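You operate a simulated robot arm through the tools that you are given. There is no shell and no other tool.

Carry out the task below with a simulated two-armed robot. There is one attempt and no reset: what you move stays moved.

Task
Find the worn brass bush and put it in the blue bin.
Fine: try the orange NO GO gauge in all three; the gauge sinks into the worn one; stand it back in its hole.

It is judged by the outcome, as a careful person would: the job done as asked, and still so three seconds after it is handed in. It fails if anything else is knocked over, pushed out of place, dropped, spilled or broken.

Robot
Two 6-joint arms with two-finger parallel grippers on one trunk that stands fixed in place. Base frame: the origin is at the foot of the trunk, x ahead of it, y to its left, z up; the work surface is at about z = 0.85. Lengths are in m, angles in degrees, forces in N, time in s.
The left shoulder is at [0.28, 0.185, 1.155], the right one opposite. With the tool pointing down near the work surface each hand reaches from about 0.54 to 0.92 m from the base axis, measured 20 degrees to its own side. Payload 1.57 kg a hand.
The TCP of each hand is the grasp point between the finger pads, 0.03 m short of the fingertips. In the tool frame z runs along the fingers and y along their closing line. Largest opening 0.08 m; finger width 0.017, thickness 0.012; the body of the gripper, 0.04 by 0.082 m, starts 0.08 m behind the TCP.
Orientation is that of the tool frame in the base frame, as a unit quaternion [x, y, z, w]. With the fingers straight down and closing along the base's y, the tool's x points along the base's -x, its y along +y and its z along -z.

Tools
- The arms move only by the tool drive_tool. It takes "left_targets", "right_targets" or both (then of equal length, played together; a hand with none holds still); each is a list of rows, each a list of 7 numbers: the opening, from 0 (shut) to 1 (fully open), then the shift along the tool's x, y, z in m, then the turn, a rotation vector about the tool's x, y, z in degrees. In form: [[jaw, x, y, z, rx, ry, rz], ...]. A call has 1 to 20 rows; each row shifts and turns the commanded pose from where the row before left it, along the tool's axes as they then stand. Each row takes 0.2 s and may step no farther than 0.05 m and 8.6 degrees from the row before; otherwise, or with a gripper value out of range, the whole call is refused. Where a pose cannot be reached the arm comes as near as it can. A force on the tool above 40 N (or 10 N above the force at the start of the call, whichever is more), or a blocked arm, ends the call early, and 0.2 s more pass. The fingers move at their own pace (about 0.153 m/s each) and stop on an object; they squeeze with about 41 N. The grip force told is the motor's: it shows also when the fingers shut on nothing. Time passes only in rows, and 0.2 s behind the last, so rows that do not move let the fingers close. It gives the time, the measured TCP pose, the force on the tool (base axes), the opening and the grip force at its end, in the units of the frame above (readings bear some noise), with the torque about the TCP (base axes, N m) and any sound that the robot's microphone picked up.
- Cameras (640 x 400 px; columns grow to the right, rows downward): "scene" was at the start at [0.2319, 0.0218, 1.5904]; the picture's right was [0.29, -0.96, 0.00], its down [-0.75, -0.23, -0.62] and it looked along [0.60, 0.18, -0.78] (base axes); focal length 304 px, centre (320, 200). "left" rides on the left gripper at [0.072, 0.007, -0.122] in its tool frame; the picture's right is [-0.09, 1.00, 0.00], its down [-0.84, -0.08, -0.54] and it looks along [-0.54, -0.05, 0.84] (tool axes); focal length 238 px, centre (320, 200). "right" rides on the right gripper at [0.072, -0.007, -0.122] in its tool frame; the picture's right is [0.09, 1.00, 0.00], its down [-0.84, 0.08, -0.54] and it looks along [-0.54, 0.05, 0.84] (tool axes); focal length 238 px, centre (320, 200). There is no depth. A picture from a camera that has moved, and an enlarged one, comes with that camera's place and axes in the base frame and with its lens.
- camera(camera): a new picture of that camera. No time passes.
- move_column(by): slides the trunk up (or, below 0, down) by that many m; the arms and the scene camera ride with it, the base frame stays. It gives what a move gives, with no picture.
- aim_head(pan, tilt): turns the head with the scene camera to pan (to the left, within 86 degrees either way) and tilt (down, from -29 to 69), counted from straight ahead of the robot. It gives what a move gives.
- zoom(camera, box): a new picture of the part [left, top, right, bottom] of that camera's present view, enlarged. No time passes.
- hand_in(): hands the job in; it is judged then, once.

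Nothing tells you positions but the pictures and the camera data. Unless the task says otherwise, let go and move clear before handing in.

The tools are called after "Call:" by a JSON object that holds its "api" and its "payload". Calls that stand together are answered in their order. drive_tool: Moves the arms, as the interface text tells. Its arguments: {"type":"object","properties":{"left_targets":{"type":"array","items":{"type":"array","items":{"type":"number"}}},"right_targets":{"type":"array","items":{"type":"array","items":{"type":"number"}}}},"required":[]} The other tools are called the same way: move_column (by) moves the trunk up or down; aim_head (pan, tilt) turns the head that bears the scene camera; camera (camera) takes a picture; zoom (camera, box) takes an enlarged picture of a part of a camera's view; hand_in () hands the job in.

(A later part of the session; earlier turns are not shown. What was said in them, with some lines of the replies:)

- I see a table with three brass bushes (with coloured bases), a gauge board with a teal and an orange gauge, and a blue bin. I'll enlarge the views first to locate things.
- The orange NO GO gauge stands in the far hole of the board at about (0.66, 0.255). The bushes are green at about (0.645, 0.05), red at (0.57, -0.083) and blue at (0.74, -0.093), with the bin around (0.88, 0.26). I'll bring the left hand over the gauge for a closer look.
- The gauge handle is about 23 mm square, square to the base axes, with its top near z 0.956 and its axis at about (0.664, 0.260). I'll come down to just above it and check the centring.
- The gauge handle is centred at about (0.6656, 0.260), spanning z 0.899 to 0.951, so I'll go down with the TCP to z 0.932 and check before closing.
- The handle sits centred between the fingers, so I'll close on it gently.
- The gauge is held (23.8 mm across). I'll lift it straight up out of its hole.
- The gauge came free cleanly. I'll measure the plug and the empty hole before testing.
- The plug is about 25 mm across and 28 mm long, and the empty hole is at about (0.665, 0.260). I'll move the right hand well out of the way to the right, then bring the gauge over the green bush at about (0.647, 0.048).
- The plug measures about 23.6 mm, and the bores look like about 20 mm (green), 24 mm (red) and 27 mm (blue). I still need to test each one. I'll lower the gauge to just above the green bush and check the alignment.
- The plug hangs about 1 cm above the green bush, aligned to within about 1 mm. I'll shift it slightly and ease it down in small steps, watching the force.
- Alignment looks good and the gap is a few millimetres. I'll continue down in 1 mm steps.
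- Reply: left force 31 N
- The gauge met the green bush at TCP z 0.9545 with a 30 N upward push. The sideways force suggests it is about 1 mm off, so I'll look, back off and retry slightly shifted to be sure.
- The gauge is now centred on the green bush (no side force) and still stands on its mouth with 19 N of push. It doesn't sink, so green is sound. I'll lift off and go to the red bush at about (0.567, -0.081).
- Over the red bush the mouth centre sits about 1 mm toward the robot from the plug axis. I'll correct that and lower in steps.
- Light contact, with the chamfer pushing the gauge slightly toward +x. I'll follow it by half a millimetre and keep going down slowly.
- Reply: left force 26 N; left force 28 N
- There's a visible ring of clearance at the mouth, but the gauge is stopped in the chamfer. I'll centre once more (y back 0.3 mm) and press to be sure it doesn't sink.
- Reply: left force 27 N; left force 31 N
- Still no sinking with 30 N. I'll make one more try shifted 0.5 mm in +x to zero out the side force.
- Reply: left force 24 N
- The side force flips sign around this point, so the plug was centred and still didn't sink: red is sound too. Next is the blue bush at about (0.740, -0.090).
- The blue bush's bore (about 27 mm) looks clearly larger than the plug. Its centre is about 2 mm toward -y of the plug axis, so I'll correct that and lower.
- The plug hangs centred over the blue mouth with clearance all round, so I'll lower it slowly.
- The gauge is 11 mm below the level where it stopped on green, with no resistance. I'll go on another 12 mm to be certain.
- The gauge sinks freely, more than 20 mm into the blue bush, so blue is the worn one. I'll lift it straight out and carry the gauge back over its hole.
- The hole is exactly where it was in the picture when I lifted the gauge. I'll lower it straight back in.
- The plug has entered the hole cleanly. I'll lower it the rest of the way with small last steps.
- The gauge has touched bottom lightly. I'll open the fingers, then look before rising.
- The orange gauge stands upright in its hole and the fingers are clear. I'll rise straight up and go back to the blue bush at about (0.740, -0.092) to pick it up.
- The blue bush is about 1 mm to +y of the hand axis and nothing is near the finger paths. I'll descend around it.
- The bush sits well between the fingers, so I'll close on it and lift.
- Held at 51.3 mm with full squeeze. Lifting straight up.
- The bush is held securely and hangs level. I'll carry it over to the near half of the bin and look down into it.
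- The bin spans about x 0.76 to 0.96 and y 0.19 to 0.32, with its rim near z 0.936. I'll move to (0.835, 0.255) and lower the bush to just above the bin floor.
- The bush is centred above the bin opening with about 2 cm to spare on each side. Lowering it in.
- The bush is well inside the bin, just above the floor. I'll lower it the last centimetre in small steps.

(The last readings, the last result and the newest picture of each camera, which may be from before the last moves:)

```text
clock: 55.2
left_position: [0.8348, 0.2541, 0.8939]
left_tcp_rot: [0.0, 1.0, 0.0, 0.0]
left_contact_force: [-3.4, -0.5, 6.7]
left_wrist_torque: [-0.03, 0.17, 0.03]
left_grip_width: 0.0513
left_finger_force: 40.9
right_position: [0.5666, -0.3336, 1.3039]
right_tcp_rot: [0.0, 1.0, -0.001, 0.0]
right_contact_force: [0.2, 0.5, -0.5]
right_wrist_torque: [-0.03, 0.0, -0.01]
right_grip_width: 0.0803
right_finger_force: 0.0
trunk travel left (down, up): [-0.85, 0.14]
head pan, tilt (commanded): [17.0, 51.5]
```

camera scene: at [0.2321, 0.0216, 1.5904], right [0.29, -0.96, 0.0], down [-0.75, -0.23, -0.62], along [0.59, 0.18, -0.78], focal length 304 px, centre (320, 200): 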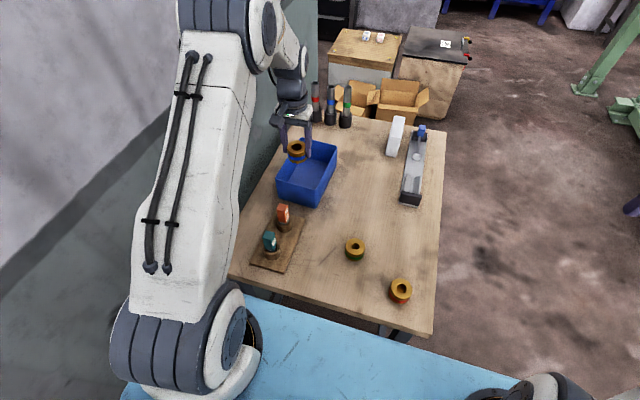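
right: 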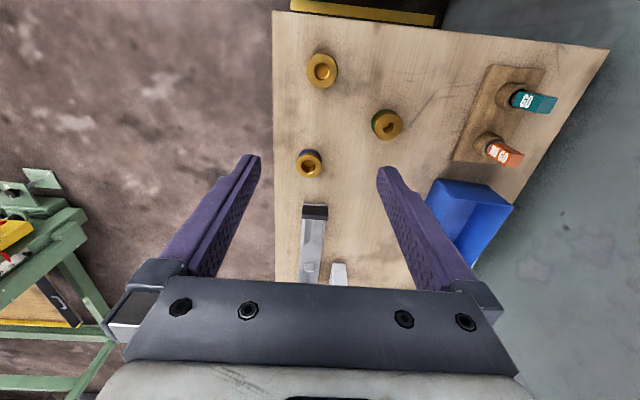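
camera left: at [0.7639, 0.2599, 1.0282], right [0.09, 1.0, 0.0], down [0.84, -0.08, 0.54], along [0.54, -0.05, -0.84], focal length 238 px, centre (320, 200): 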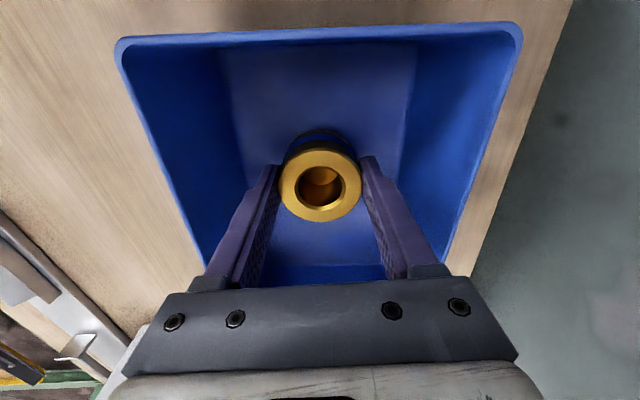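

The bush has touched the bin floor. I'll open the fingers just enough to release it, then rise straight out.

Call:
{"api": "drive_tool", "payload": {"left_targets": [[0.68, 0, 0, 0, 0, 0, 0], [0.75, 0, 0, 0, 0, 0, 0], [0.82, 0, 0, 0, 0, 0, 0], [0.82, 0, 0, 0, 0, 0, 0]]}}

Call:
{"api": "camera", "payload": {"camera": "left"}}

```text
clock: 56.2
left_position: [0.833, 0.2538, 0.8929]
left_tcp_rot: [0.001, 1.0, 0.0, 0.001]
left_contact_force: [-1.3, 0.0, -0.7]
left_wrist_torque: [-0.03, -0.03, 0.01]
left_grip_width: 0.0659
left_finger_force: 0.0
right_position: [0.5664, -0.3335, 1.3043]
right_tcp_rot: [0.0, 1.0, 0.001, -0.001]
right_contact_force: [-0.6, 0.0, 1.2]
right_wrist_torque: [0.0, -0.01, 0.01]
right_grip_width: 0.0802
right_finger_force: 0.0
trunk travel left (down, up): [-0.85, 0.14]
head pan, tilt (commanded): [17.0, 51.5]
```

```text
taken
camera left: at [0.7637, 0.2597, 1.0152], right [0.09, 1.0, 0.0], down [0.84, -0.08, 0.54], along [0.54, -0.05, -0.84], focal length 238 px, centre (320, 200)
```

left: 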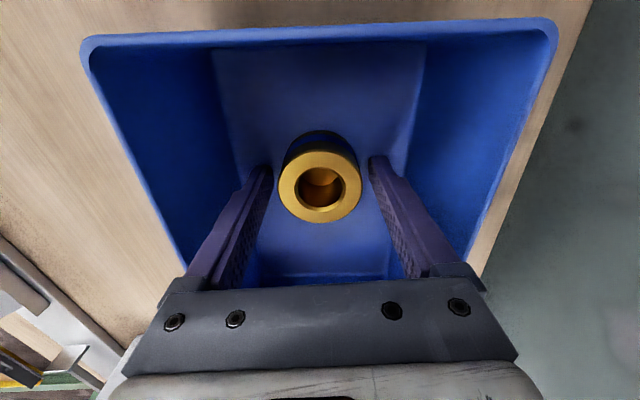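

The bush stands free between the fingers on the bin floor. Rising straight out now.

Call:
{"api": "drive_tool", "payload": {"left_targets": [[0.82, 0, 0, -0.01, 0, 0, 0], [0.82, 0, 0, -0.03, 0, 0, 0], [0.82, 0, 0, -0.04, 0, 0, 0], [0.82, 0, 0, -0.045, 0, 0, 0], [0.82, 0, 0, -0.045, 0, 0, 0], [1, 0.03, 0.01, -0.03, 0, 0, 0], [1, 0.04, 0.015, -0.02, 0, 0, 0], [1, 0.04, 0.015, -0.02, 0, 0, 0], [1, 0.04, 0.015, -0.02, 0, 0, 0], [1, 0.04, 0.015, -0.02, 0, 0, 0], [1, 0, 0, 0, 0, 0, 0]]}}

Call:
{"api": "camera", "payload": {"camera": "left"}}

Call:
{"api": "camera", "payload": {"camera": "scene"}}

Call:
{"api": "zoom", "payload": {"camera": "scene", "box": [230, 130, 430, 310]}}

```text
clock: 58.6
left_position: [0.6428, 0.3243, 1.1733]
left_tcp_rot: [0.0, 1.0, 0.001, 0.0]
left_contact_force: [1.0, -0.5, -0.4]
left_wrist_torque: [-0.01, -0.02, 0.02]
left_grip_width: 0.0798
left_finger_force: 0.0
right_position: [0.5665, -0.3344, 1.3047]
right_tcp_rot: [-0.001, 1.0, 0.0, 0.0]
right_contact_force: [-0.2, 0.1, -0.4]
right_wrist_torque: [-0.02, -0.05, 0.0]
right_grip_width: 0.08
right_finger_force: 0.1
trunk travel left (down, up): [-0.85, 0.14]
head pan, tilt (commanded): [17.0, 51.5]
```

```text
taken
camera left: at [0.5722, 0.33, 1.2956], right [0.09, 1.0, 0.0], down [0.84, -0.08, 0.54], along [0.54, -0.05, -0.84], focal length 238 px, centre (320, 200)
```

left: 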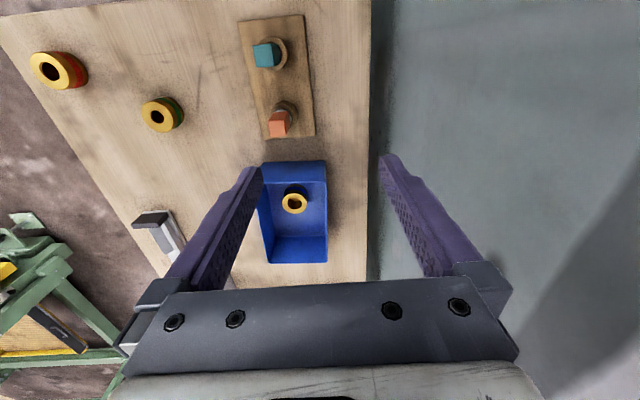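

```text
taken
camera scene: at [0.2315, 0.0217, 1.5905], right [0.29, -0.96, 0.0], down [-0.75, -0.23, -0.62], along [0.6, 0.18, -0.78], focal length 304 px, centre (320, 200)
```

scene: 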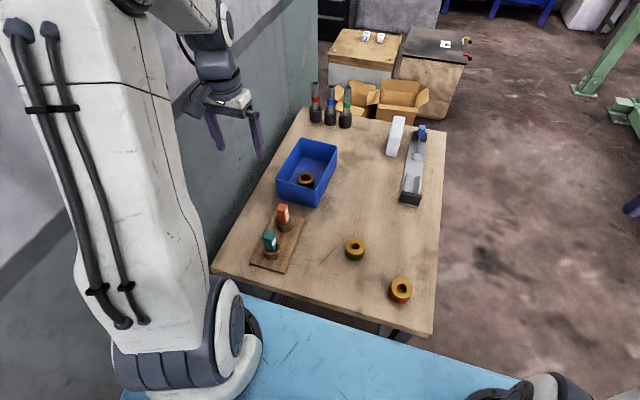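

```text
2.22 times, centred on (330, 220) of scene
camera zoom: at [0.2315, 0.0217, 1.5905], right [0.29, -0.96, 0.0], down [-0.75, -0.23, -0.62], along [0.6, 0.18, -0.78], focal length 675 px, centre (298, 156)
```

zoom: 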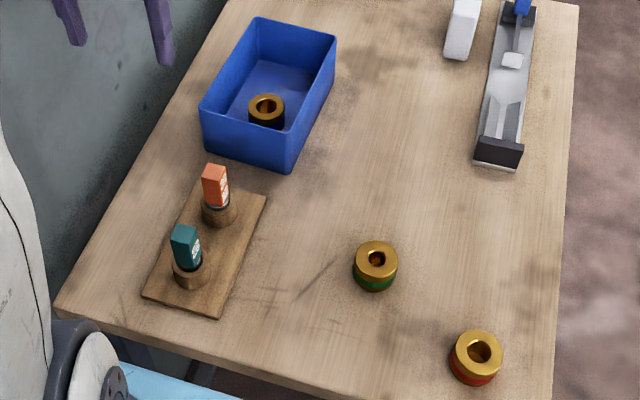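

The blue-banded worn bush stands in the blue bin. The orange gauge is upright back in its hole, the green and red bushes are where they were, and both hands are clear. I'm handing in.

Call:
{"api": "hand_in", "payload": {}}

```text
The job is handed in.
```

The worn bush was the blue-banded one, and it is now in the blue bin. The orange NO GO gauge is standing upright back in its hole.

I tried the gauge in all three bushes:

| Bush | What the gauge did | Verdict |
|---|---|---|
| Green | Stopped at the mouth of the bore under about 19 N of push | Sound |
| Red | Stopped in the chamfer under about 25–30 N, even after re-centring it several times | Sound |
| Blue | Sank more than 20 mm with no resistance | Worn |

In the last pictures before handing in, the green and red bushes and the GO gauge had not visibly moved, and nothing had been knocked over. Both hands were clear of the table.
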